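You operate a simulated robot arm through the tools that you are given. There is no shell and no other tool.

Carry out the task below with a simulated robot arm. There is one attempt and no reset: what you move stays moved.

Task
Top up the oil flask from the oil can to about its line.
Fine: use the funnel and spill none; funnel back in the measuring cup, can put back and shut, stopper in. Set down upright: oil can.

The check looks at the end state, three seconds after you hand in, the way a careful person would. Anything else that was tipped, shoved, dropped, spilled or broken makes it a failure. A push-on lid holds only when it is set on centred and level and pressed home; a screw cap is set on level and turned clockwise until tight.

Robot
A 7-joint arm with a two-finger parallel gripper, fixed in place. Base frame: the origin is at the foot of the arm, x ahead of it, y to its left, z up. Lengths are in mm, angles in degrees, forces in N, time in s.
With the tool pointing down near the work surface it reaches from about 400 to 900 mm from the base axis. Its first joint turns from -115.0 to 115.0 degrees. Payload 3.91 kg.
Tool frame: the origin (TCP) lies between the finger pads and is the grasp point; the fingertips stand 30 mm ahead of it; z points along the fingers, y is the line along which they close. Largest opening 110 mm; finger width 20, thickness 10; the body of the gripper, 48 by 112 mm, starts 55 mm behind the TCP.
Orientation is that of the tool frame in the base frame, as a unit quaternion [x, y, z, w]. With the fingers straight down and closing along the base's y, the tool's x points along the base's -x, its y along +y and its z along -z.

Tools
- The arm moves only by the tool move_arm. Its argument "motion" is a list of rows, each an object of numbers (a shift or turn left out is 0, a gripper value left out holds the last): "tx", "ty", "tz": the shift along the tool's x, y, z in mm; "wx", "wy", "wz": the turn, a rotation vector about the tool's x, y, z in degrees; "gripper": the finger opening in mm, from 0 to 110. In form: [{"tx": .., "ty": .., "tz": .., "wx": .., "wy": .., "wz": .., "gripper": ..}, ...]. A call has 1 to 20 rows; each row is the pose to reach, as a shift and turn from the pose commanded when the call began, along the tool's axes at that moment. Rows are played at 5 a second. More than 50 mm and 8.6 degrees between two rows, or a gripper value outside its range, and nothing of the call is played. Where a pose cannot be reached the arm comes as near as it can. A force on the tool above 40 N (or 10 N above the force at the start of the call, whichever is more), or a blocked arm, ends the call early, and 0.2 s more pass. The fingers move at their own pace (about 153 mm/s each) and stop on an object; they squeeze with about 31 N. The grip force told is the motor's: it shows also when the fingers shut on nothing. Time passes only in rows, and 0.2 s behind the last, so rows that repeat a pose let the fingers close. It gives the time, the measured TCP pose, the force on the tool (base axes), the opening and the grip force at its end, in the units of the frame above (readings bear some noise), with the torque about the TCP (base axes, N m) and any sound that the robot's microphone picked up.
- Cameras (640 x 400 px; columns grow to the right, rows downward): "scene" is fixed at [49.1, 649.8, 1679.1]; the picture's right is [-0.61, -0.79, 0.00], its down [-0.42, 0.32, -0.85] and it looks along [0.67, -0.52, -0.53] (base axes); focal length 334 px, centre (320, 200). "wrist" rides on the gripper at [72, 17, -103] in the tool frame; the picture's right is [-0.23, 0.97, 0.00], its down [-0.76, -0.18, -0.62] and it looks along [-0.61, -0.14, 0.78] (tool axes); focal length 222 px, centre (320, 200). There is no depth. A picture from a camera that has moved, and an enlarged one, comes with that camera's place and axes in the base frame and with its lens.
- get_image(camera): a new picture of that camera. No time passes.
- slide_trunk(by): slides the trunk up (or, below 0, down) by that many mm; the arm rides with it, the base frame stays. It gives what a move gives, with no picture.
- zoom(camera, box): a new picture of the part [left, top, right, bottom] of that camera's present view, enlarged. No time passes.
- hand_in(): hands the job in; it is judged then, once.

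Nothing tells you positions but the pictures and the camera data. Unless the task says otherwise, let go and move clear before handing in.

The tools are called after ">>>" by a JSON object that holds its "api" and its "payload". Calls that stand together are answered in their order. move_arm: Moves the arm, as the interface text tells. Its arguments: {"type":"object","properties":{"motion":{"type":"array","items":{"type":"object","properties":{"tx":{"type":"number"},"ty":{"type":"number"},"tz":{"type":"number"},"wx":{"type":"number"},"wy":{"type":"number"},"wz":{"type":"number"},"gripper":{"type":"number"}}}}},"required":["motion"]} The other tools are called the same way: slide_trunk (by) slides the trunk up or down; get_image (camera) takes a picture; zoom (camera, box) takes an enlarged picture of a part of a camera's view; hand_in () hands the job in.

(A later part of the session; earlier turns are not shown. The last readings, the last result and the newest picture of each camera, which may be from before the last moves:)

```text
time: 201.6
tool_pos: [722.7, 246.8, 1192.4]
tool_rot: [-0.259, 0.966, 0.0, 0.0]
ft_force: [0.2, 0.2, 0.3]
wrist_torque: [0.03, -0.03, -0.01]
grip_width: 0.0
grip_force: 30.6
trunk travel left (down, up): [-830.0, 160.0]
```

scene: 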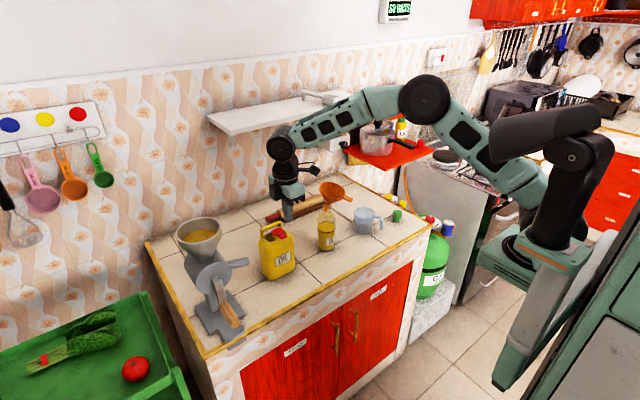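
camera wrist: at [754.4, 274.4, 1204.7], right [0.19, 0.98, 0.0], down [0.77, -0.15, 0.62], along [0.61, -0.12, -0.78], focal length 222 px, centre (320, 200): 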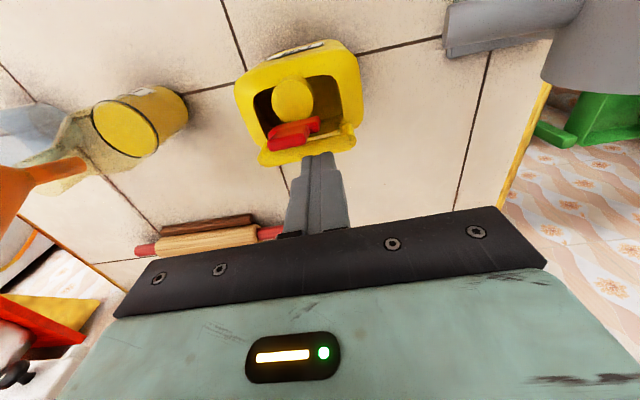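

>>> {"api": "move_arm", "payload": {"motion": [{"tx": 15, "ty": -37, "tz": -13, "gripper": 108}, {"tx": 30, "ty": -73, "tz": -13}, {"tx": 45, "ty": -110, "tz": -13}, {"tx": 60, "ty": -146, "tz": -13}, {"tx": 75, "ty": -183, "tz": -13}, {"tx": 89.4, "ty": -219.7, "tz": -13}, {"tx": 89.4, "ty": -219.7, "tz": -13}]}}

>>> {"api": "move_arm", "payload": {"motion": [{"wy": -6}, {"wy": -12}, {"wy": -18}, {"wy": -22}, {"wy": -22}]}}

>>> {"api": "get_image", "payload": {"camera": "wrist"}}

>>> {"api": "zoom", "payload": {"camera": "scene", "box": [290, 130, 390, 230]}}

```text
time: 203.2
tool_pos: [756.8, 10.7, 1206.8]
tool_rot: [-0.26, 0.966, 0.0, 0.0]
ft_force: [0.1, 0.0, 1.2]
wrist_torque: [0.0, -0.01, -0.01]
grip_width: 108.0
grip_force: 0.0
trunk travel left (down, up): [-830.0, 160.0]
```

```text
time: 204.4
tool_pos: [756.2, 11.1, 1205.6]
tool_rot: [-0.255, 0.948, 0.05, 0.185]
ft_force: [0.2, -0.5, -0.1]
wrist_torque: [0.03, 0.01, -0.03]
grip_width: 108.2
grip_force: 0.0
trunk travel left (down, up): [-830.0, 160.0]
```

```text
taken
camera wrist: at [655.2, -27.9, 1273.6], right [-0.31, 0.95, 0.09], down [0.5, 0.08, 0.86], along [0.81, 0.31, -0.5], focal length 222 px, centre (320, 200)
```

wrist: 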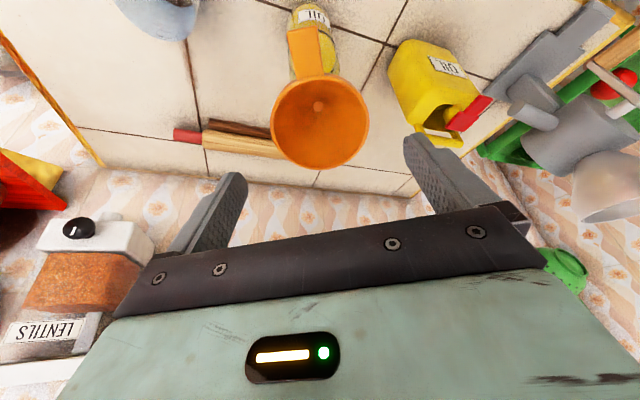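

```text
4.00 times, centred on (340, 180) of scene
camera zoom: at [49.1, 649.8, 1679.1], right [-0.61, -0.79, 0.0], down [-0.42, 0.32, -0.85], along [0.67, -0.52, -0.53], focal length 1336 px, centre (240, 280)
```

zoom: 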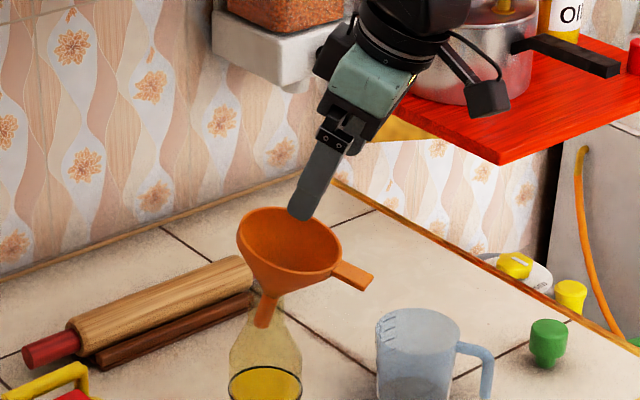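

>>> {"api": "zoom", "payload": {"camera": "wrist", "box": [230, 10, 410, 190]}}

```text
2.22 times, centred on (320, 100) of wrist
camera zoom: at [655.2, -27.9, 1273.6], right [-0.31, 0.95, 0.09], down [0.5, 0.08, 0.86], along [0.81, 0.31, -0.5], focal length 494 px, centre (320, 422)
```

zoom: 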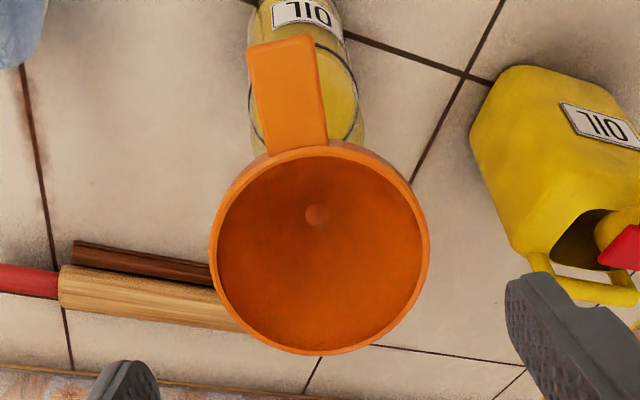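

The tool axis is well aligned with the funnel's axis (within ~2 mm and 1.5°). I'll advance 86 mm along it and close on the rim.

>>> {"api": "move_arm", "payload": {"motion": [{"tx": 1.2, "tz": 25}, {"tx": 1.2, "tz": 50}, {"tx": 1.2, "tz": 70}, {"tx": 1.2, "tz": 80}, {"tx": 1.2, "tz": 86}, {"tx": 1.2, "tz": 86}]}}

>>> {"api": "zoom", "payload": {"camera": "wrist", "box": [200, 20, 440, 215]}}

>>> {"api": "zoom", "payload": {"camera": "scene", "box": [300, 160, 370, 230]}}

```text
time: 205.8
tool_pos: [782.4, 27.7, 1124.2]
tool_rot: [-0.255, 0.948, 0.05, 0.184]
ft_force: [0.9, -0.4, 0.2]
wrist_torque: [-0.01, 0.02, 0.01]
grip_width: 107.9
grip_force: 0.0
trunk travel left (down, up): [-830.0, 160.0]
```

```text
2.05 times, centred on (320, 118) of wrist
camera zoom: at [682.1, -10.9, 1192.8], right [-0.31, 0.95, 0.09], down [0.5, 0.08, 0.86], along [0.81, 0.31, -0.5], focal length 456 px, centre (320, 369)
```

zoom: 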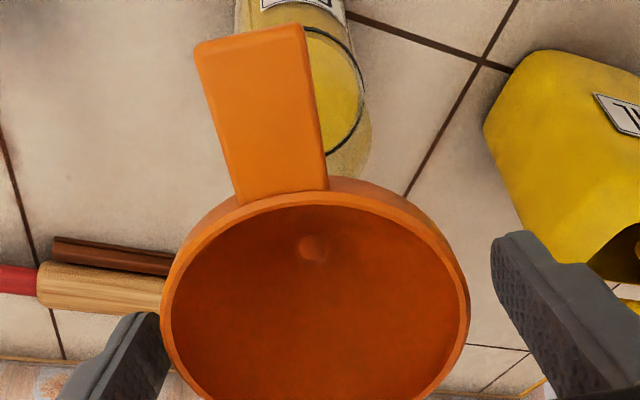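

```text
5.71 times, centred on (335, 195) of scene
camera zoom: at [49.1, 649.8, 1679.1], right [-0.61, -0.79, 0.0], down [-0.42, 0.32, -0.85], along [0.67, -0.52, -0.53], focal length 1909 px, centre (234, 229)
```

zoom: 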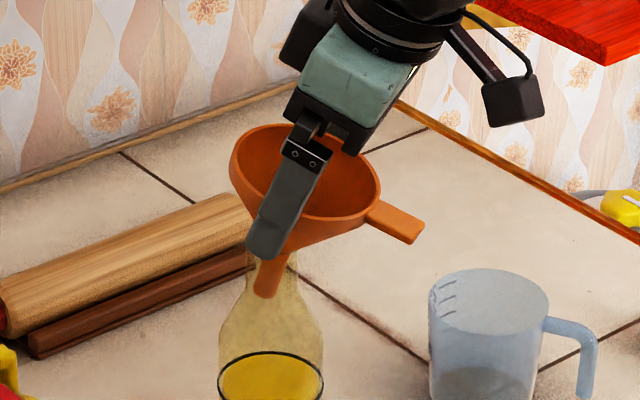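

>>> {"api": "move_arm", "payload": {"motion": [{"ty": -1.5, "gripper": 100}, {"ty": -1.5, "gripper": 92}, {"ty": -1.5, "gripper": 86}, {"ty": -1.5, "gripper": 80}, {"ty": -1.5, "gripper": 76}, {"ty": -1.5, "gripper": 70}, {"ty": -1.5, "gripper": 70}]}}

>>> {"api": "zoom", "payload": {"camera": "wrist", "box": [200, 20, 440, 215]}}

>>> {"api": "zoom", "payload": {"camera": "scene", "box": [300, 160, 370, 230]}}

```text
time: 207.4
tool_pos: [782.7, 25.5, 1124.5]
tool_rot: [-0.255, 0.948, 0.049, 0.184]
ft_force: [0.3, -0.7, -0.5]
wrist_torque: [-0.01, 0.01, -0.02]
grip_width: 76.9
grip_force: 31.5
trunk travel left (down, up): [-830.0, 160.0]
```

```text
2.05 times, centred on (320, 118) of wrist
camera zoom: at [682.6, -12.5, 1193.0], right [-0.31, 0.95, 0.09], down [0.5, 0.08, 0.86], along [0.81, 0.31, -0.5], focal length 456 px, centre (320, 369)
```

zoom: 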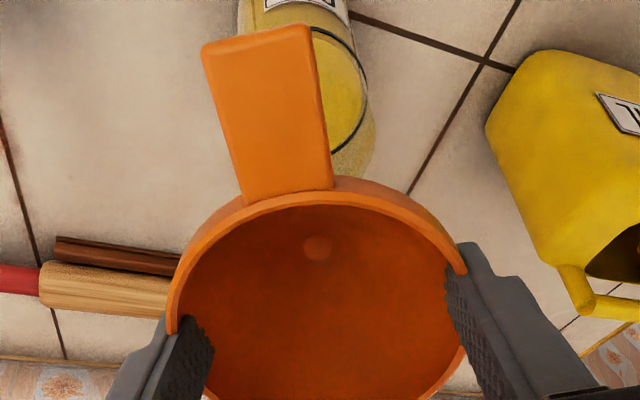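

```text
5.71 times, centred on (335, 195) of scene
camera zoom: at [49.1, 649.8, 1679.1], right [-0.61, -0.79, 0.0], down [-0.42, 0.32, -0.85], along [0.67, -0.52, -0.53], focal length 1909 px, centre (234, 229)
```

zoom: 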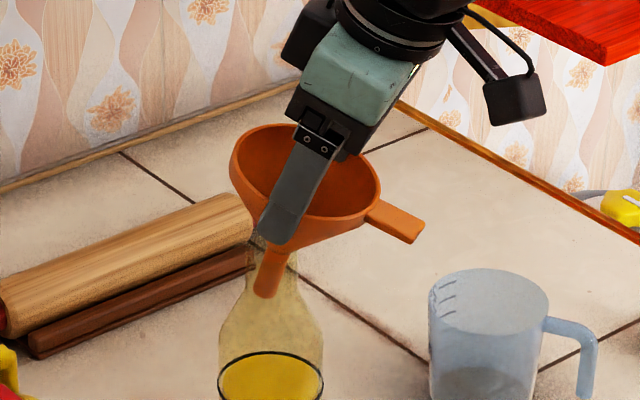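

Gripped as before (76.9 mm). Drawing it straight out along its own axis, slowly.

>>> {"api": "move_arm", "payload": {"motion": [{"tz": -4}, {"tz": -8}, {"tz": -12}, {"tz": -16}, {"tz": -16}]}}

>>> {"api": "zoom", "payload": {"camera": "scene", "box": [300, 160, 370, 255]}}

```text
time: 208.6
tool_pos: [777.2, 22.0, 1140.1]
tool_rot: [-0.255, 0.948, 0.049, 0.184]
ft_force: [-0.2, 0.5, -0.7]
wrist_torque: [0.06, 0.01, -0.01]
grip_width: 76.7
grip_force: 30.9
trunk travel left (down, up): [-830.0, 160.0]
```

```text
4.21 times, centred on (335, 208) of scene
camera zoom: at [49.1, 649.8, 1679.1], right [-0.61, -0.79, 0.0], down [-0.42, 0.32, -0.85], along [0.67, -0.52, -0.53], focal length 1407 px, centre (257, 168)
```

zoom: 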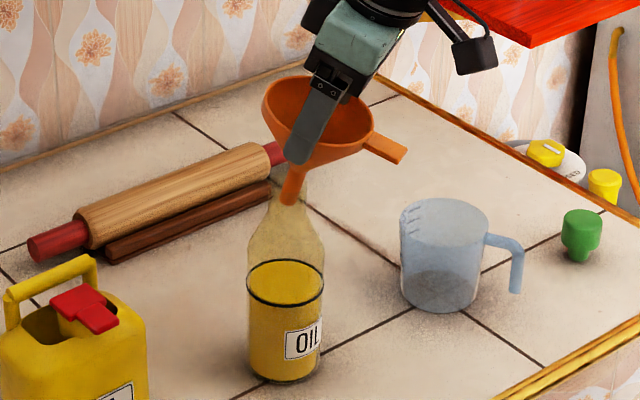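

>>> {"api": "move_arm", "payload": {"motion": [{"tz": -8}, {"tz": -16}, {"tz": -26}, {"tz": -40}, {"tz": -55}, {"tz": -65}, {"tz": -65}]}}

>>> {"api": "zoom", "payload": {"camera": "scene", "box": [300, 140, 400, 250]}}

```text
time: 210.2
tool_pos: [757.0, 9.0, 1199.7]
tool_rot: [-0.256, 0.948, 0.05, 0.186]
ft_force: [0.3, 0.1, -0.1]
wrist_torque: [-0.01, 0.0, 0.0]
grip_width: 76.6
grip_force: 31.1
trunk travel left (down, up): [-830.0, 160.0]
```

```text
3.64 times, centred on (350, 195) of scene
camera zoom: at [49.1, 649.8, 1679.1], right [-0.61, -0.79, 0.0], down [-0.42, 0.32, -0.85], along [0.67, -0.52, -0.53], focal length 1215 px, centre (211, 218)
```

zoom: 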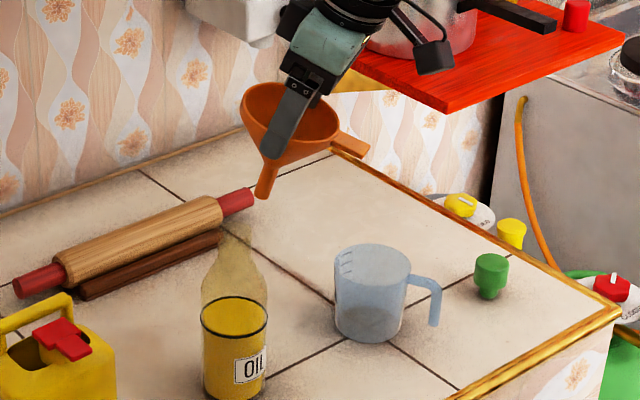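

>>> {"api": "move_arm", "payload": {"motion": [{"wy": 6}, {"wy": 12}, {"wy": 18}, {"wy": 22}, {"wy": 22}]}}

>>> {"api": "zoom", "payload": {"camera": "scene", "box": [300, 140, 400, 250]}}

```text
time: 211.4
tool_pos: [757.5, 9.5, 1199.9]
tool_rot: [-0.26, 0.966, -0.001, 0.0]
ft_force: [0.6, 1.0, -0.4]
wrist_torque: [0.01, -0.07, 0.02]
grip_width: 76.3
grip_force: 31.4
trunk travel left (down, up): [-830.0, 160.0]
```

```text
3.64 times, centred on (350, 195) of scene
camera zoom: at [49.1, 649.8, 1679.1], right [-0.61, -0.79, 0.0], down [-0.42, 0.32, -0.85], along [0.67, -0.52, -0.53], focal length 1215 px, centre (211, 218)
```

zoom: 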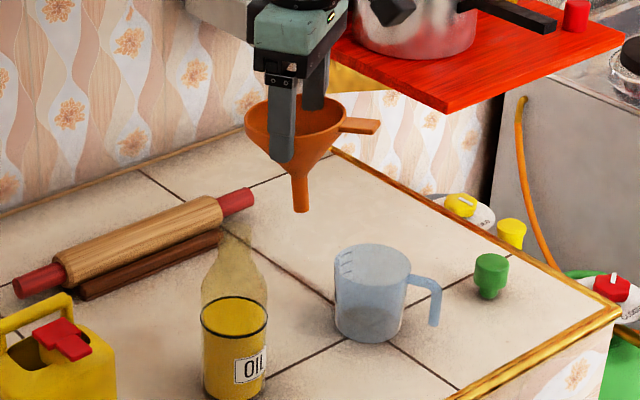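

The funnel is level again. Carrying it over above the measuring cup.

>>> {"api": "move_arm", "payload": {"motion": [{"tx": 7.5, "ty": -26}, {"tx": 15, "ty": -52}, {"tx": 22, "ty": -78}, {"tx": 30, "ty": -104}, {"tx": 37, "ty": -130}, {"tx": 44.4, "ty": -156.2}, {"tx": 44.4, "ty": -156.2, "tz": 30}, {"tx": 44.4, "ty": -156.2, "tz": 60}, {"tx": 44.4, "ty": -156.2, "tz": 90}, {"tx": 44.4, "ty": -156.2, "tz": 90}]}}

>>> {"api": "zoom", "payload": {"camera": "wrist", "box": [200, 0, 440, 215]}}

>>> {"api": "zoom", "payload": {"camera": "scene", "box": [330, 150, 420, 240]}}

```text
time: 213.6
tool_pos: [795.5, -144.6, 1109.3]
tool_rot: [-0.26, 0.966, 0.0, 0.001]
ft_force: [-0.1, 0.2, -0.5]
wrist_torque: [0.02, 0.02, 0.04]
grip_width: 75.9
grip_force: 30.5
trunk travel left (down, up): [-830.0, 160.0]
```

```text
1.86 times, centred on (320, 108) of wrist
camera zoom: at [724.7, -166.8, 1212.6], right [-0.29, 0.96, 0.0], down [0.75, 0.23, 0.62], along [0.6, 0.18, -0.78], focal length 413 px, centre (320, 372)
```

zoom: 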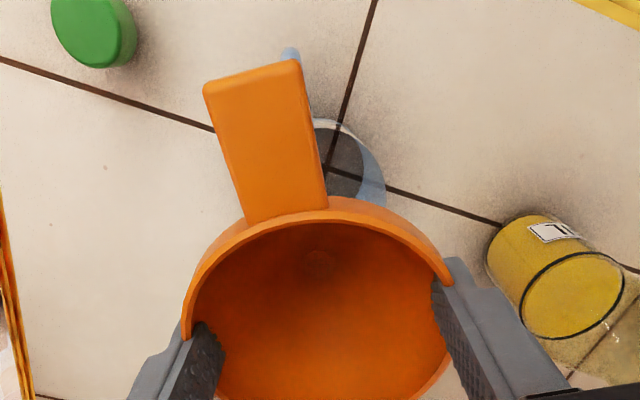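

```text
4.44 times, centred on (375, 195) of scene
camera zoom: at [49.1, 649.8, 1679.1], right [-0.61, -0.79, 0.0], down [-0.42, 0.32, -0.85], along [0.67, -0.52, -0.53], focal length 1485 px, centre (76, 222)
```

zoom: 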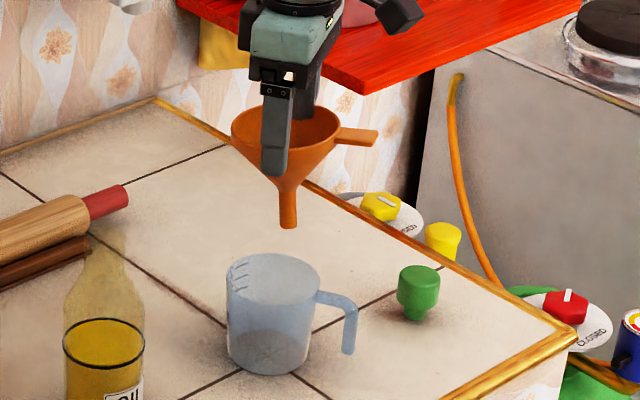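

>>> {"api": "move_arm", "payload": {"motion": [{"wy": -3}, {"wy": -6}, {"wy": -6}]}}

>>> {"api": "zoom", "payload": {"camera": "scene", "box": [345, 165, 405, 240]}}

>>> {"api": "zoom", "payload": {"camera": "wrist", "box": [200, 0, 440, 215]}}

```text
time: 214.4
tool_pos: [795.5, -145.4, 1110.0]
tool_rot: [-0.259, 0.964, 0.015, 0.051]
ft_force: [-0.7, -0.2, 0.2]
wrist_torque: [0.03, 0.0, 0.04]
grip_width: 76.0
grip_force: 30.6
trunk travel left (down, up): [-830.0, 160.0]
```

```text
5.33 times, centred on (375, 202) of scene
camera zoom: at [49.1, 649.8, 1679.1], right [-0.61, -0.79, 0.0], down [-0.42, 0.32, -0.85], along [0.67, -0.52, -0.53], focal length 1782 px, centre (27, 187)
```

zoom: 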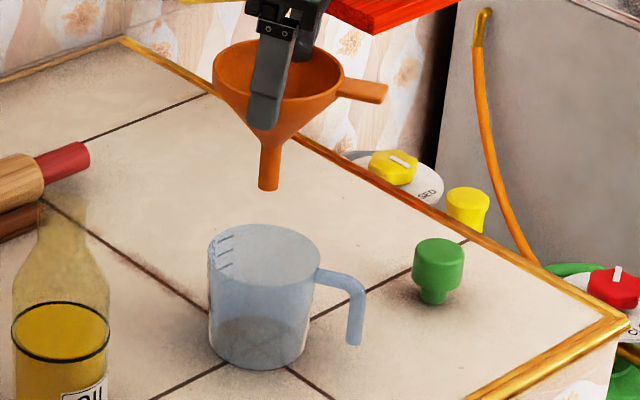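

```text
1.86 times, centred on (320, 108) of wrist
camera zoom: at [716.1, -173.4, 1204.6], right [-0.29, 0.96, 0.02], down [0.69, 0.19, 0.7], along [0.66, 0.22, -0.71], focal length 413 px, centre (320, 372)
```

zoom: 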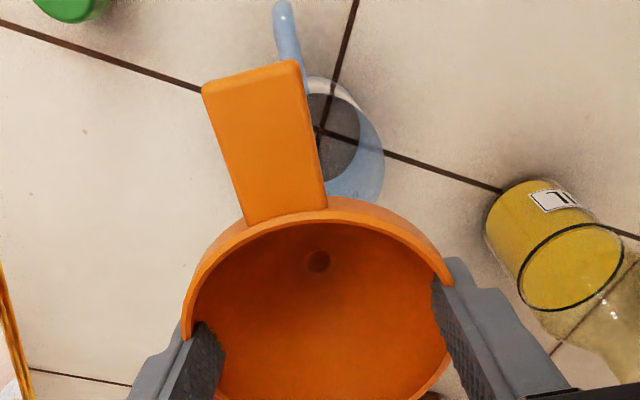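

The funnel is level and above the cup; cup centre is about (793, -143). I'll make a small correction and lower it in.

>>> {"api": "move_arm", "payload": {"motion": [{"tx": 1.5, "ty": 3.5}, {"tx": 5, "ty": 3.5, "tz": 33}, {"tx": 8, "ty": 3.5, "tz": 62}, {"tx": 10.5, "ty": 3.5, "tz": 85}, {"tx": 11.7, "ty": 3.5, "tz": 95}, {"tx": 11.7, "ty": 3.5, "tz": 95}]}}

>>> {"api": "zoom", "payload": {"camera": "scene", "box": [345, 175, 405, 240]}}

>>> {"api": "zoom", "payload": {"camera": "wrist", "box": [200, 0, 440, 215]}}

```text
time: 215.8
tool_pos: [794.2, -146.7, 1012.8]
tool_rot: [-0.26, 0.964, 0.014, 0.05]
ft_force: [-0.8, 0.5, -0.8]
wrist_torque: [0.04, 0.02, 0.02]
grip_width: 75.9
grip_force: 31.2
trunk travel left (down, up): [-830.0, 160.0]
```

```text
6.15 times, centred on (375, 208) of scene
camera zoom: at [49.1, 649.8, 1679.1], right [-0.61, -0.79, 0.0], down [-0.42, 0.32, -0.85], along [0.67, -0.52, -0.53], focal length 2056 px, centre (-18, 154)
```

zoom: 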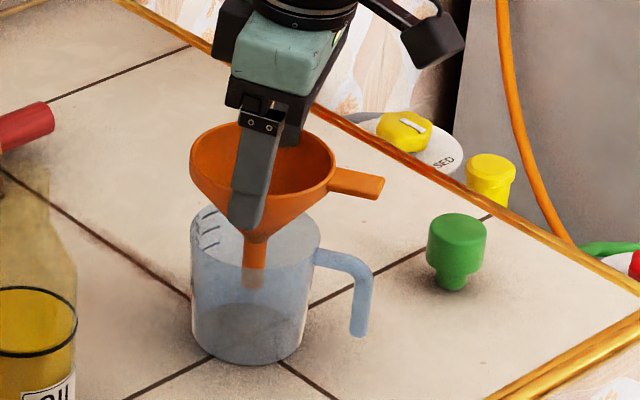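

```text
1.86 times, centred on (320, 108) of wrist
camera zoom: at [713.6, -172.9, 1108.1], right [-0.29, 0.96, 0.02], down [0.69, 0.19, 0.7], along [0.66, 0.22, -0.71], focal length 413 px, centre (320, 372)
```

zoom: 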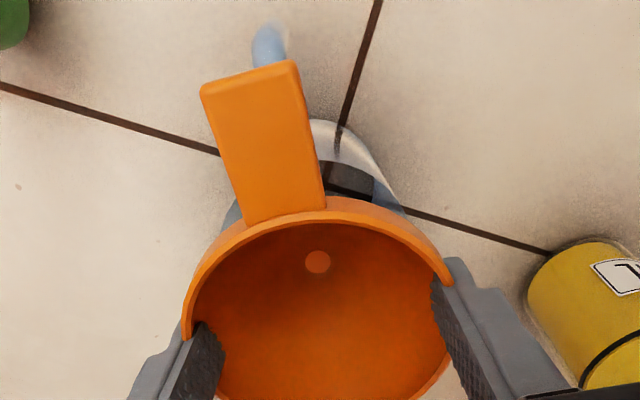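

>>> {"api": "move_arm", "payload": {"motion": [{"tx": 1, "tz": 8}, {"tx": 1.6, "tz": 14}, {"tx": 2, "tz": 18}, {"tx": 2, "tz": 18}]}}

>>> {"api": "zoom", "payload": {"camera": "scene", "box": [345, 180, 405, 240]}}

```text
time: 216.8
tool_pos: [793.0, -146.1, 995.0]
tool_rot: [-0.26, 0.964, 0.014, 0.051]
ft_force: [0.6, 0.0, -0.2]
wrist_torque: [0.02, 0.0, -0.02]
grip_width: 75.9
grip_force: 30.8
trunk travel left (down, up): [-830.0, 160.0]
```

```text
6.67 times, centred on (375, 210) of scene
camera zoom: at [49.1, 649.8, 1679.1], right [-0.61, -0.79, 0.0], down [-0.42, 0.32, -0.85], along [0.67, -0.52, -0.53], focal length 2227 px, centre (-47, 133)
```

zoom: 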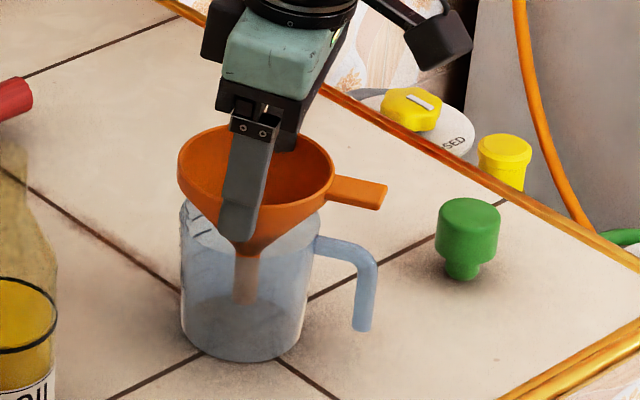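

>>> {"api": "move_arm", "payload": {"motion": [{"tx": 2.7, "ty": -1.2}, {"tx": 3.2, "ty": -1.2, "tz": 5}, {"tx": 3.6, "ty": -1.2, "tz": 9}, {"tx": 3.6, "ty": -1.2, "tz": 9}]}}

>>> {"api": "zoom", "payload": {"camera": "scene", "box": [345, 180, 405, 240]}}

```text
time: 217.8
tool_pos: [791.8, -149.1, 987.6]
tool_rot: [-0.259, 0.964, 0.014, 0.051]
ft_force: [0.2, 0.8, 0.3]
wrist_torque: [-0.01, 0.0, 0.03]
grip_width: 76.0
grip_force: 31.2
trunk travel left (down, up): [-830.0, 160.0]
```

```text
6.67 times, centred on (375, 210) of scene
camera zoom: at [49.1, 649.8, 1679.1], right [-0.61, -0.79, 0.0], down [-0.42, 0.32, -0.85], along [0.67, -0.52, -0.53], focal length 2227 px, centre (-47, 133)
```

zoom: 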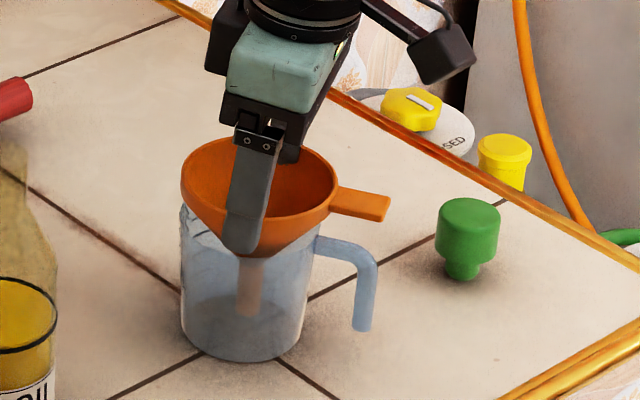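

>>> {"api": "move_arm", "payload": {"motion": [{"tx": 0.2, "tz": 2}, {"tx": 0.4, "tz": 4}, {"tx": 0.4, "tz": 4}]}}

>>> {"api": "zoom", "payload": {"camera": "scene", "box": [345, 180, 405, 240]}}

```text
time: 218.6
tool_pos: [791.6, -148.8, 982.8]
tool_rot: [-0.259, 0.964, 0.014, 0.051]
ft_force: [0.0, 0.1, 0.1]
wrist_torque: [0.02, 0.03, 0.02]
grip_width: 75.7
grip_force: 30.2
trunk travel left (down, up): [-830.0, 160.0]
```

```text
6.67 times, centred on (375, 210) of scene
camera zoom: at [49.1, 649.8, 1679.1], right [-0.61, -0.79, 0.0], down [-0.42, 0.32, -0.85], along [0.67, -0.52, -0.53], focal length 2227 px, centre (-47, 133)
```

zoom: 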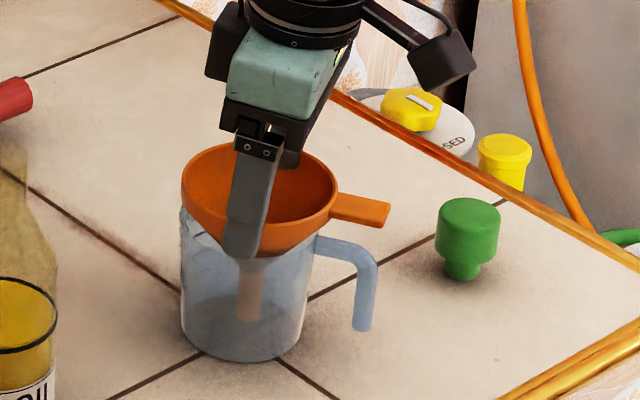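

>>> {"api": "move_arm", "payload": {"motion": [{"tx": 0.2, "tz": 1.5}, {"tx": 0.3, "tz": 3}, {"tx": 0.3, "tz": 3}]}}

>>> {"api": "zoom", "payload": {"camera": "scene", "box": [345, 180, 405, 240]}}

```text
time: 219.4
tool_pos: [792.7, -147.6, 980.6]
tool_rot: [-0.26, 0.964, 0.014, 0.05]
ft_force: [-0.8, -1.5, 5.3]
wrist_torque: [-0.21, -0.09, -0.04]
grip_width: 75.7
grip_force: 31.2
trunk travel left (down, up): [-830.0, 160.0]
```

```text
6.67 times, centred on (375, 210) of scene
camera zoom: at [49.1, 649.8, 1679.1], right [-0.61, -0.79, 0.0], down [-0.42, 0.32, -0.85], along [0.67, -0.52, -0.53], focal length 2227 px, centre (-47, 133)
```

zoom: 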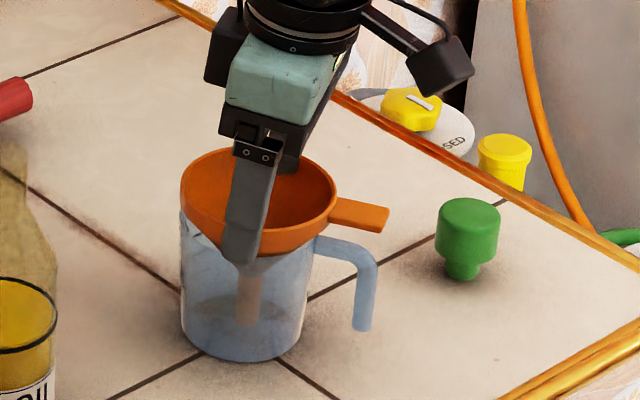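

Touching the cup now. I'll relieve the contact by 1 mm and open the fingers to let the funnel settle.

>>> {"api": "move_arm", "payload": {"motion": [{"tz": -1.2}, {"tz": -1.2, "gripper": 80}, {"tz": -1.2, "gripper": 86}, {"tz": -1.2, "gripper": 94}, {"tz": -1.2, "gripper": 104}, {"tz": -1.2, "gripper": 109}, {"tz": -1.2, "gripper": 109}]}}

>>> {"api": "zoom", "payload": {"camera": "scene", "box": [345, 180, 405, 240]}}

>>> {"api": "zoom", "payload": {"camera": "wrist", "box": [200, 0, 440, 215]}}

```text
time: 221.0
tool_pos: [791.6, -148.2, 981.7]
tool_rot: [-0.26, 0.964, 0.014, 0.051]
ft_force: [-0.3, 0.1, 0.9]
wrist_torque: [0.0, 0.0, 0.04]
grip_width: 109.0
grip_force: 0.0
trunk travel left (down, up): [-830.0, 160.0]
```

```text
6.67 times, centred on (375, 210) of scene
camera zoom: at [49.1, 649.8, 1679.1], right [-0.61, -0.79, 0.0], down [-0.42, 0.32, -0.85], along [0.67, -0.52, -0.53], focal length 2227 px, centre (-47, 133)
```

zoom: 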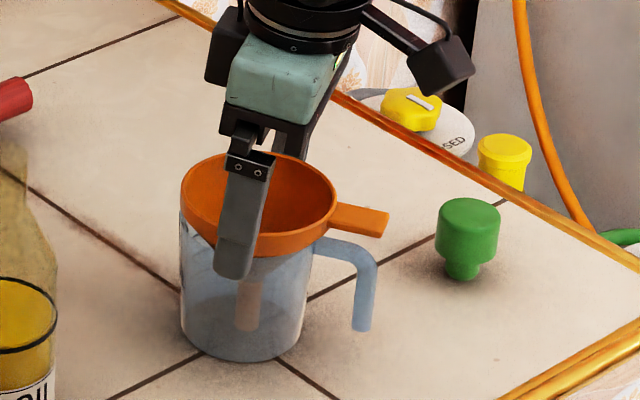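

```text
1.86 times, centred on (320, 108) of wrist
camera zoom: at [711.1, -174.9, 1075.3], right [-0.29, 0.96, 0.02], down [0.69, 0.19, 0.7], along [0.66, 0.22, -0.71], focal length 413 px, centre (320, 372)
```

zoom: 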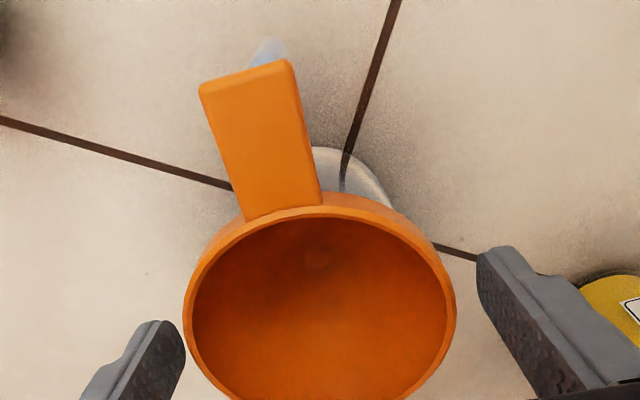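

The funnel is seated in the cup just as originally. Raising straight up and levelling the hand.

>>> {"api": "move_arm", "payload": {"motion": [{"tx": -2.1, "tz": -20}, {"tx": -5.3, "tz": -50}, {"tx": -9, "tz": -85}, {"tx": -12.7, "tz": -119}, {"tx": -12.7, "tz": -119, "wy": 3}, {"tx": -12.7, "tz": -119, "wy": 6}, {"tx": -12.7, "tz": -119, "wy": 6}]}}

>>> {"api": "zoom", "payload": {"camera": "scene", "box": [300, 170, 430, 260]}}

>>> {"api": "get_image", "payload": {"camera": "wrist"}}

```text
time: 222.6
tool_pos: [791.6, -148.7, 1098.1]
tool_rot: [-0.26, 0.966, 0.0, 0.0]
ft_force: [-0.5, -1.0, -0.3]
wrist_torque: [-0.03, 0.02, -0.05]
grip_width: 108.9
grip_force: 0.0
trunk travel left (down, up): [-830.0, 160.0]
```

```text
4.44 times, centred on (365, 215) of scene
camera zoom: at [49.1, 649.8, 1679.1], right [-0.61, -0.79, 0.0], down [-0.42, 0.32, -0.85], along [0.67, -0.52, -0.53], focal length 1485 px, centre (120, 133)
```

zoom: 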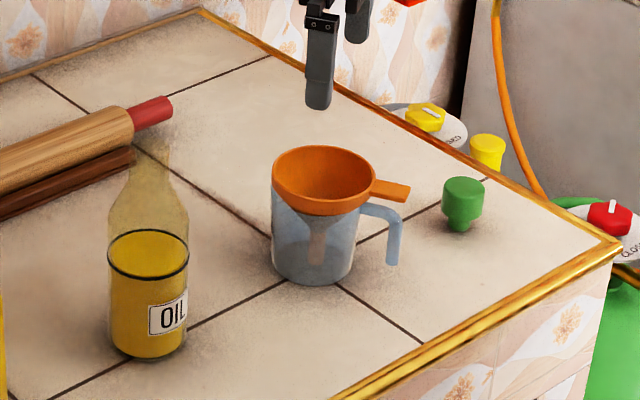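

```text
taken
camera wrist: at [720.1, -169.6, 1202.0], right [-0.29, 0.96, 0.0], down [0.75, 0.23, 0.62], along [0.6, 0.18, -0.78], focal length 222 px, centre (320, 200)
```

wrist: 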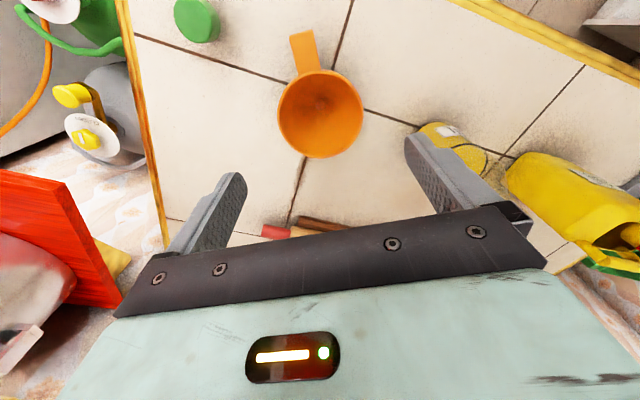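

Funnel is back in the cup. Now the green stopper: moving over it to measure.

>>> {"api": "move_arm", "payload": {"motion": [{"tx": 20, "ty": -21}, {"tx": 41, "ty": -43}, {"tx": 62, "ty": -64}, {"tx": 83, "ty": -86}, {"tx": 103.6, "ty": -106.9}, {"tx": 103.6, "ty": -106.9, "tz": 20, "gripper": 70}, {"tx": 103.6, "ty": -106.9, "tz": 40}, {"tx": 103.6, "ty": -106.9, "tz": 40}]}}

>>> {"api": "get_image", "payload": {"camera": "wrist"}}

>>> {"api": "zoom", "payload": {"camera": "wrist", "box": [240, 60, 400, 210]}}

```text
time: 224.4
tool_pos: [757.0, -292.7, 1060.3]
tool_rot: [-0.26, 0.966, 0.0, 0.002]
ft_force: [0.3, -1.1, 0.5]
wrist_torque: [-0.03, 0.03, -0.02]
grip_width: 70.3
grip_force: 0.1
trunk travel left (down, up): [-830.0, 160.0]
```

```text
taken
camera wrist: at [685.7, -314.1, 1163.4], right [-0.29, 0.96, 0.0], down [0.75, 0.23, 0.62], along [0.6, 0.18, -0.78], focal length 222 px, centre (320, 200)
```

wrist: 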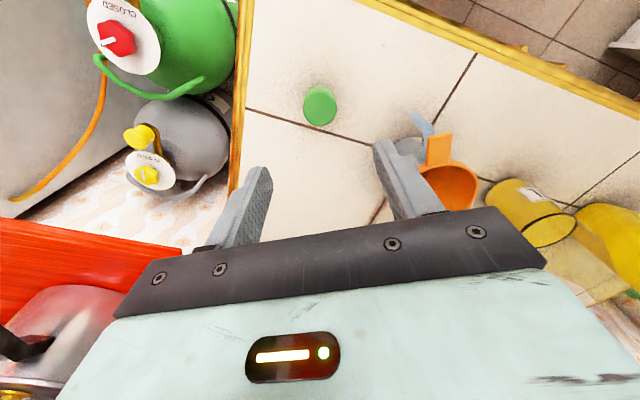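

```text
2.67 times, centred on (320, 135) of wrist
camera zoom: at [685.7, -314.1, 1163.4], right [-0.29, 0.96, 0.0], down [0.75, 0.23, 0.62], along [0.6, 0.18, -0.78], focal length 592 px, centre (320, 373)
```

zoom: 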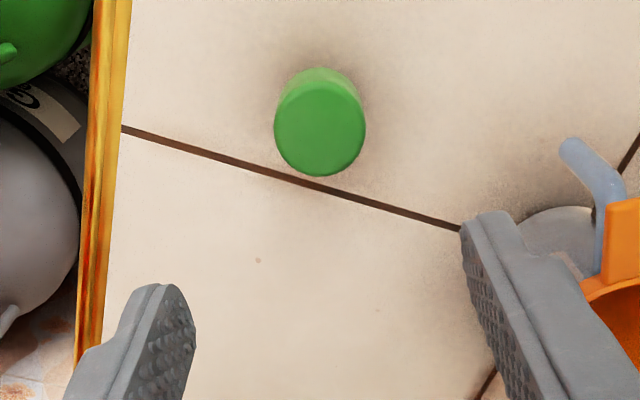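

The stopper sits right under the tool axis, its top at z≈913. I'll descend and grip its head.

>>> {"api": "move_arm", "payload": {"motion": [{"tz": 40}, {"tz": 80}, {"tz": 115}, {"tz": 135}, {"tz": 142}, {"tz": 142}]}}

>>> {"api": "zoom", "payload": {"camera": "wrist", "box": [240, 60, 400, 210]}}

>>> {"api": "zoom", "payload": {"camera": "scene", "box": [370, 180, 430, 240]}}

```text
time: 225.8
tool_pos: [755.2, -290.5, 919.3]
tool_rot: [-0.26, 0.966, 0.0, 0.0]
ft_force: [-0.7, -0.3, 0.0]
wrist_torque: [-0.02, -0.02, 0.01]
grip_width: 70.1
grip_force: 0.1
trunk travel left (down, up): [-830.0, 160.0]
```

```text
2.67 times, centred on (320, 135) of wrist
camera zoom: at [684.5, -312.0, 1022.4], right [-0.29, 0.96, 0.0], down [0.75, 0.23, 0.62], along [0.6, 0.18, -0.78], focal length 592 px, centre (320, 373)
```

zoom: 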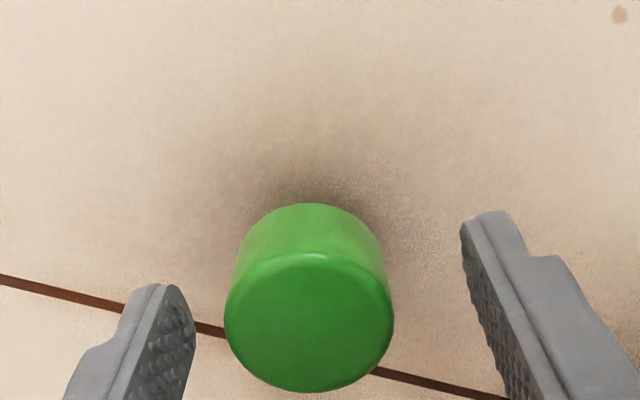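

```text
6.67 times, centred on (400, 210) of scene
camera zoom: at [49.1, 649.8, 1679.1], right [-0.61, -0.79, 0.0], down [-0.42, 0.32, -0.85], along [0.67, -0.52, -0.53], focal length 2227 px, centre (-213, 133)
```

zoom: 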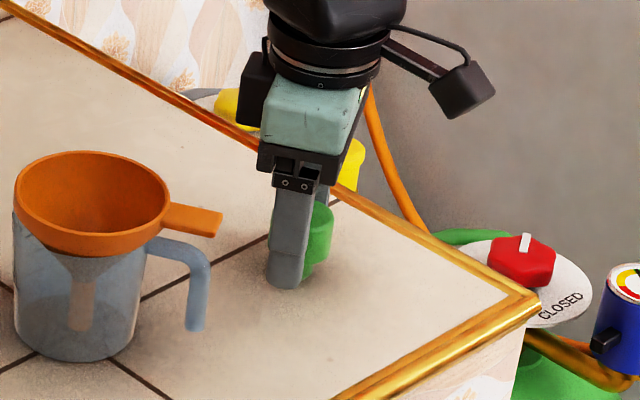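

>>> {"api": "move_arm", "payload": {"motion": [{"tx": 1.5, "ty": -2}, {"tx": 1.5, "ty": -2, "gripper": 56}, {"tx": 1.5, "ty": -2, "gripper": 46}, {"tx": 1.5, "ty": -2, "gripper": 40}, {"tx": 1.5, "ty": -2, "gripper": 34}, {"tx": 1.5, "ty": -2, "gripper": 34}]}}

>>> {"api": "zoom", "payload": {"camera": "wrist", "box": [240, 60, 400, 210]}}

```text
time: 227.2
tool_pos: [757.2, -293.1, 919.3]
tool_rot: [-0.259, 0.966, 0.0, 0.001]
ft_force: [0.1, -1.0, 1.7]
wrist_torque: [-0.02, -0.04, 0.0]
grip_width: 36.4
grip_force: 30.9
trunk travel left (down, up): [-830.0, 160.0]
```

```text
2.67 times, centred on (320, 135) of wrist
camera zoom: at [684.7, -315.0, 1022.2], right [-0.29, 0.96, 0.0], down [0.75, 0.23, 0.62], along [0.6, 0.18, -0.78], focal length 592 px, centre (320, 373)
```

zoom: 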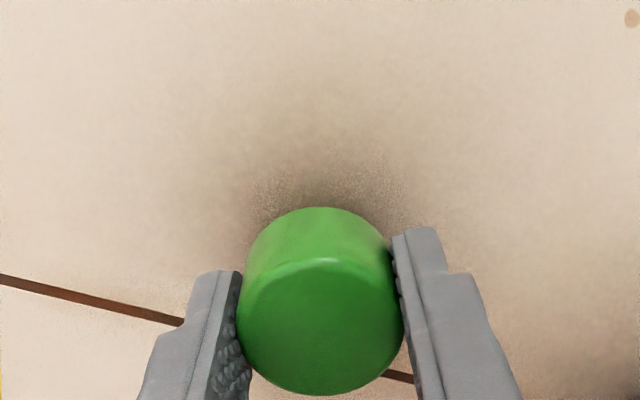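

Gripped and centred. I'll lift it and check the flask's mouth position again.

>>> {"api": "move_arm", "payload": {"motion": [{"tz": -20}, {"tz": -60}, {"tz": -100}, {"tz": -140}, {"tz": -180}, {"tz": -215}, {"tz": -215}]}}

>>> {"api": "zoom", "payload": {"camera": "scene", "box": [309, 185, 349, 225]}}

>>> {"api": "zoom", "payload": {"camera": "scene", "box": [370, 140, 430, 210]}}

```text
time: 228.8
tool_pos: [751.7, -295.2, 1134.8]
tool_rot: [-0.259, 0.966, 0.0, 0.0]
ft_force: [0.9, -0.6, -0.2]
wrist_torque: [0.01, 0.01, 0.03]
grip_width: 36.4
grip_force: 31.4
trunk travel left (down, up): [-830.0, 160.0]
```

```text
10.00 times, centred on (329, 205) of scene
camera zoom: at [49.1, 649.8, 1679.1], right [-0.61, -0.79, 0.0], down [-0.42, 0.32, -0.85], along [0.67, -0.52, -0.53], focal length 3341 px, centre (230, 150)
```

zoom: 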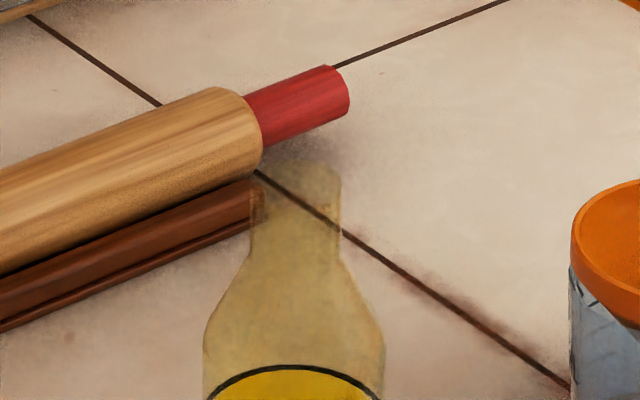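

```text
5.71 times, centred on (400, 175) of scene
camera zoom: at [49.1, 649.8, 1679.1], right [-0.61, -0.79, 0.0], down [-0.42, 0.32, -0.85], along [0.67, -0.52, -0.53], focal length 1909 px, centre (-137, 343)
```

zoom: 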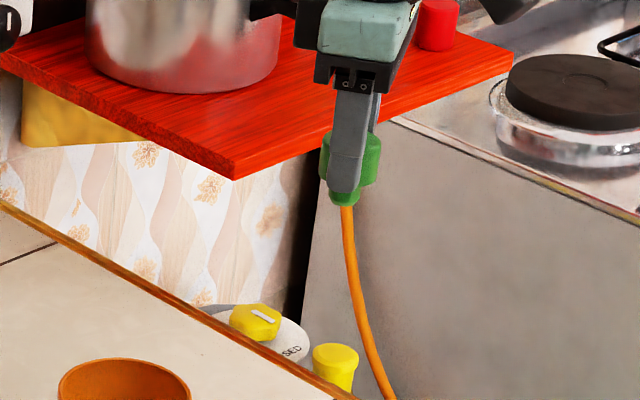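

>>> {"api": "move_arm", "payload": {"motion": [{"tx": -23, "ty": 29, "tz": -5}, {"tx": -47, "ty": 58, "tz": -10}, {"tx": -71, "ty": 87, "tz": -15}, {"tx": -94, "ty": 117, "tz": -20}, {"tx": -118, "ty": 146, "tz": -20}, {"tx": -141, "ty": 175, "tz": -20}, {"tx": -165, "ty": 204, "tz": -20}, {"tx": -188, "ty": 233, "tz": -20}, {"tx": -212, "ty": 262, "tz": -20}, {"tx": -212, "ty": 262, "tz": -20}, {"tx": -212, "ty": 262, "tz": -20}]}}

>>> {"api": "zoom", "payload": {"camera": "scene", "box": [305, 165, 350, 215]}}

>>> {"api": "get_image", "payload": {"camera": "wrist"}}

```text
time: 231.2
tool_pos: [809.7, 39.1, 1153.2]
tool_rot: [-0.259, 0.966, 0.0, 0.0]
ft_force: [0.5, -0.5, 0.5]
wrist_torque: [-0.01, 0.03, 0.01]
grip_width: 36.4
grip_force: 31.1
trunk travel left (down, up): [-830.0, 160.0]
```

```text
8.00 times, centred on (328, 190) of scene
camera zoom: at [49.1, 649.8, 1679.1], right [-0.61, -0.79, 0.0], down [-0.42, 0.32, -0.85], along [0.67, -0.52, -0.53], focal length 2673 px, centre (260, 280)
```

zoom: 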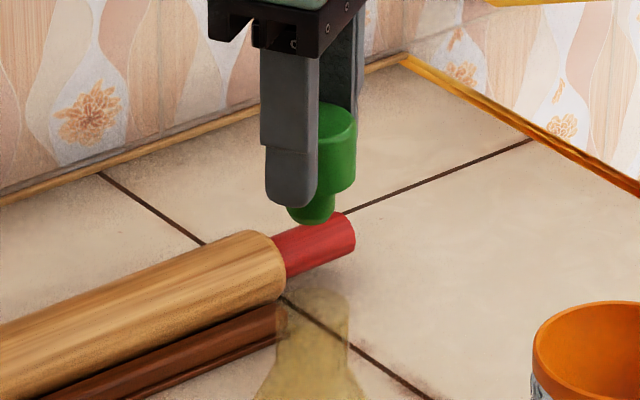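

```text
taken
camera wrist: at [737.8, 17.1, 1256.5], right [-0.29, 0.96, 0.0], down [0.75, 0.23, 0.62], along [0.6, 0.18, -0.78], focal length 222 px, centre (320, 200)
```

wrist: 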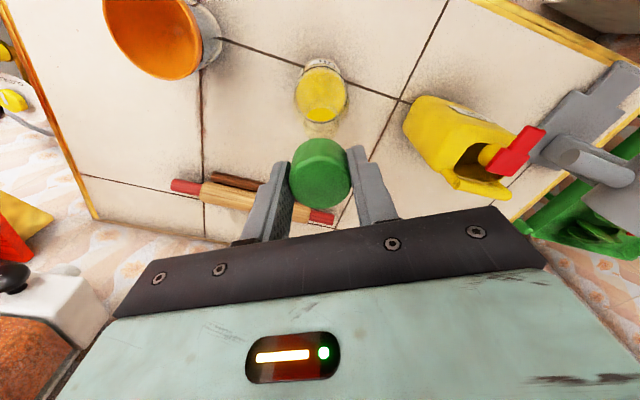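

>>> {"api": "zoom", "payload": {"camera": "wrist", "box": [260, 40, 380, 150]}}

```text
3.64 times, centred on (320, 95) of wrist
camera zoom: at [737.8, 17.1, 1256.5], right [-0.29, 0.96, 0.0], down [0.75, 0.23, 0.62], along [0.6, 0.18, -0.78], focal length 808 px, centre (320, 582)
```

zoom: 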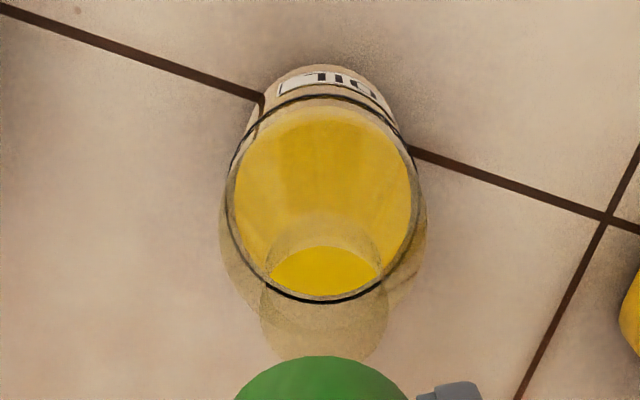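

>>> {"api": "move_arm", "payload": {"motion": [{"tx": 1.3, "ty": 0.7, "tz": 10}, {"tx": 1.3, "ty": 0.7, "tz": 25}, {"tx": 1.3, "ty": 0.7, "tz": 40}, {"tx": 1.3, "ty": 0.7, "tz": 40}]}}

>>> {"api": "zoom", "payload": {"camera": "scene", "box": [312, 180, 342, 215]}}

>>> {"api": "zoom", "payload": {"camera": "wrist", "box": [260, 60, 380, 190]}}

```text
time: 232.2
tool_pos: [805.9, 39.1, 1112.8]
tool_rot: [-0.26, 0.966, 0.0, 0.0]
ft_force: [-0.4, 0.3, -0.8]
wrist_torque: [-0.02, -0.02, 0.01]
grip_width: 36.5
grip_force: 30.6
trunk travel left (down, up): [-830.0, 160.0]
```

```text
11.43 times, centred on (327, 198) of scene
camera zoom: at [49.1, 649.8, 1679.1], right [-0.61, -0.79, 0.0], down [-0.42, 0.32, -0.85], along [0.67, -0.52, -0.53], focal length 3818 px, centre (240, 229)
```

zoom: 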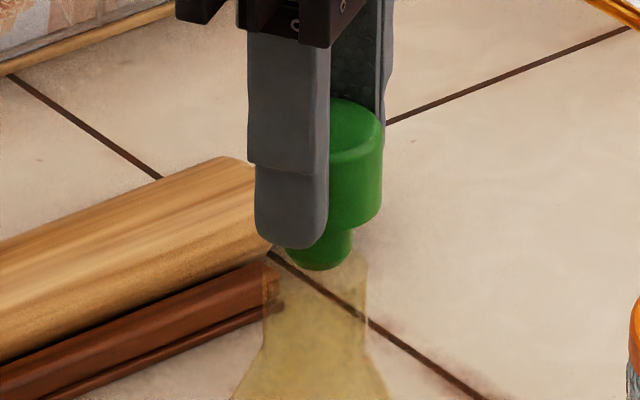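

```text
3.08 times, centred on (320, 125) of wrist
camera zoom: at [735.3, 16.2, 1215.5], right [-0.29, 0.96, 0.0], down [0.75, 0.23, 0.62], along [0.6, 0.18, -0.78], focal length 684 px, centre (320, 431)
```

zoom: 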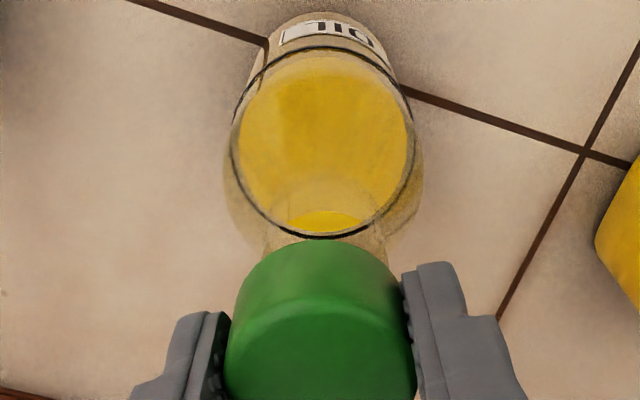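

>>> {"api": "move_arm", "payload": {"motion": [{"tx": -0.8, "ty": 0.9}, {"tx": -0.8, "ty": 0.9, "tz": 4}, {"tx": -0.8, "ty": 0.9, "tz": 8}, {"tx": -0.8, "ty": 0.9, "tz": 11}, {"tx": -0.8, "ty": 0.9, "tz": 11}]}}

>>> {"api": "zoom", "payload": {"camera": "scene", "box": [312, 180, 342, 215]}}

```text
time: 233.4
tool_pos: [806.8, 39.9, 1102.2]
tool_rot: [-0.259, 0.966, 0.0, 0.001]
ft_force: [0.5, 1.2, 0.1]
wrist_torque: [-0.01, -0.01, -0.02]
grip_width: 36.6
grip_force: 31.3
trunk travel left (down, up): [-830.0, 160.0]
```

```text
11.43 times, centred on (327, 198) of scene
camera zoom: at [49.1, 649.8, 1679.1], right [-0.61, -0.79, 0.0], down [-0.42, 0.32, -0.85], along [0.67, -0.52, -0.53], focal length 3818 px, centre (240, 229)
```

zoom: 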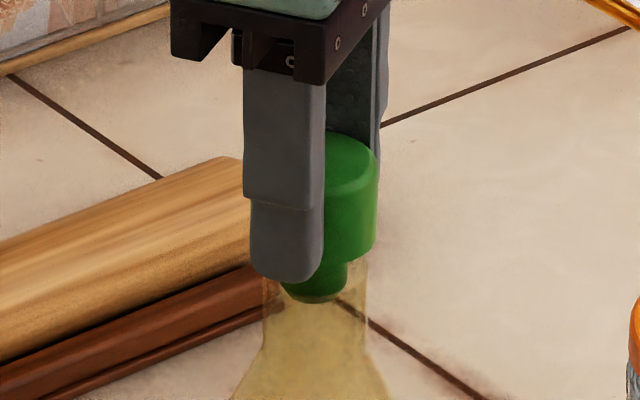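

The plug has entered the neck. Lowering to seat the stopper.

>>> {"api": "move_arm", "payload": {"motion": [{"tz": 4}, {"tz": 8}, {"tz": 11}, {"tz": 11}]}}

>>> {"api": "zoom", "payload": {"camera": "scene", "box": [312, 180, 342, 215]}}

```text
time: 234.4
tool_pos: [807.1, 40.6, 1091.5]
tool_rot: [-0.26, 0.966, 0.0, 0.0]
ft_force: [-0.3, -0.3, -0.3]
wrist_torque: [-0.01, -0.06, -0.01]
grip_width: 36.4
grip_force: 31.5
trunk travel left (down, up): [-830.0, 160.0]
```

```text
11.43 times, centred on (327, 198) of scene
camera zoom: at [49.1, 649.8, 1679.1], right [-0.61, -0.79, 0.0], down [-0.42, 0.32, -0.85], along [0.67, -0.52, -0.53], focal length 3818 px, centre (240, 229)
```

zoom: 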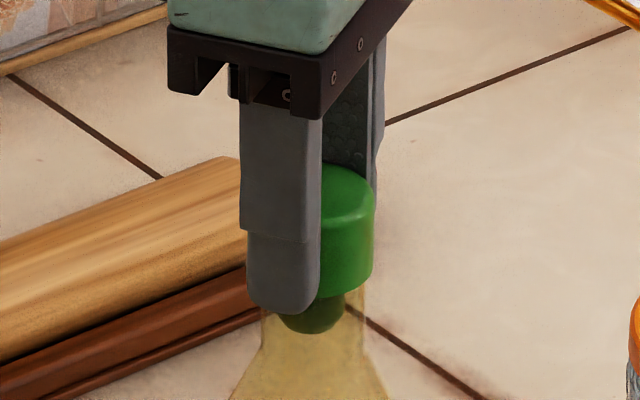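

>>> {"api": "move_arm", "payload": {"motion": [{"tz": 1.5}, {"tz": 3}, {"tz": 4.5}, {"tz": 4.5}]}}

>>> {"api": "zoom", "payload": {"camera": "scene", "box": [312, 180, 342, 215]}}

```text
time: 235.4
tool_pos: [806.8, 41.4, 1090.3]
tool_rot: [-0.26, 0.966, -0.001, 0.002]
ft_force: [1.3, -2.3, 16.8]
wrist_torque: [-0.1, 0.08, 0.05]
grip_width: 36.3
grip_force: 30.8
trunk travel left (down, up): [-830.0, 160.0]
```

```text
11.43 times, centred on (327, 198) of scene
camera zoom: at [49.1, 649.8, 1679.1], right [-0.61, -0.79, 0.0], down [-0.42, 0.32, -0.85], along [0.67, -0.52, -0.53], focal length 3818 px, centre (240, 229)
```

zoom: 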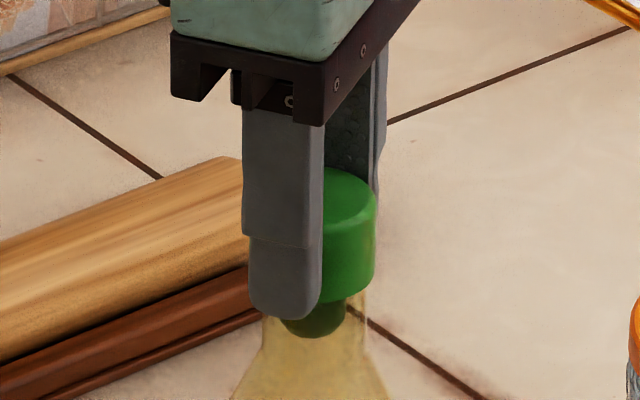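

The head has met the mouth (17 N). One slightly firmer press, then release.

>>> {"api": "move_arm", "payload": {"motion": [{"tz": 1}, {"tz": 1}]}}

>>> {"api": "zoom", "payload": {"camera": "scene", "box": [305, 175, 350, 255]}}

```text
time: 236.0
tool_pos: [805.4, 40.3, 1086.3]
tool_rot: [-0.259, 0.966, 0.001, 0.001]
ft_force: [3.3, -2.8, 25.8]
wrist_torque: [-0.23, -0.22, 0.04]
grip_width: 36.6
grip_force: 31.3
trunk travel left (down, up): [-830.0, 160.0]
```

```text
5.00 times, centred on (328, 215) of scene
camera zoom: at [49.1, 649.8, 1679.1], right [-0.61, -0.79, 0.0], down [-0.42, 0.32, -0.85], along [0.67, -0.52, -0.53], focal length 1670 px, centre (282, 125)
```

zoom: 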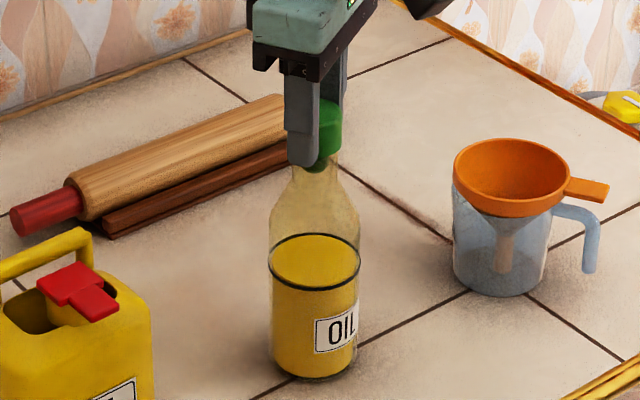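

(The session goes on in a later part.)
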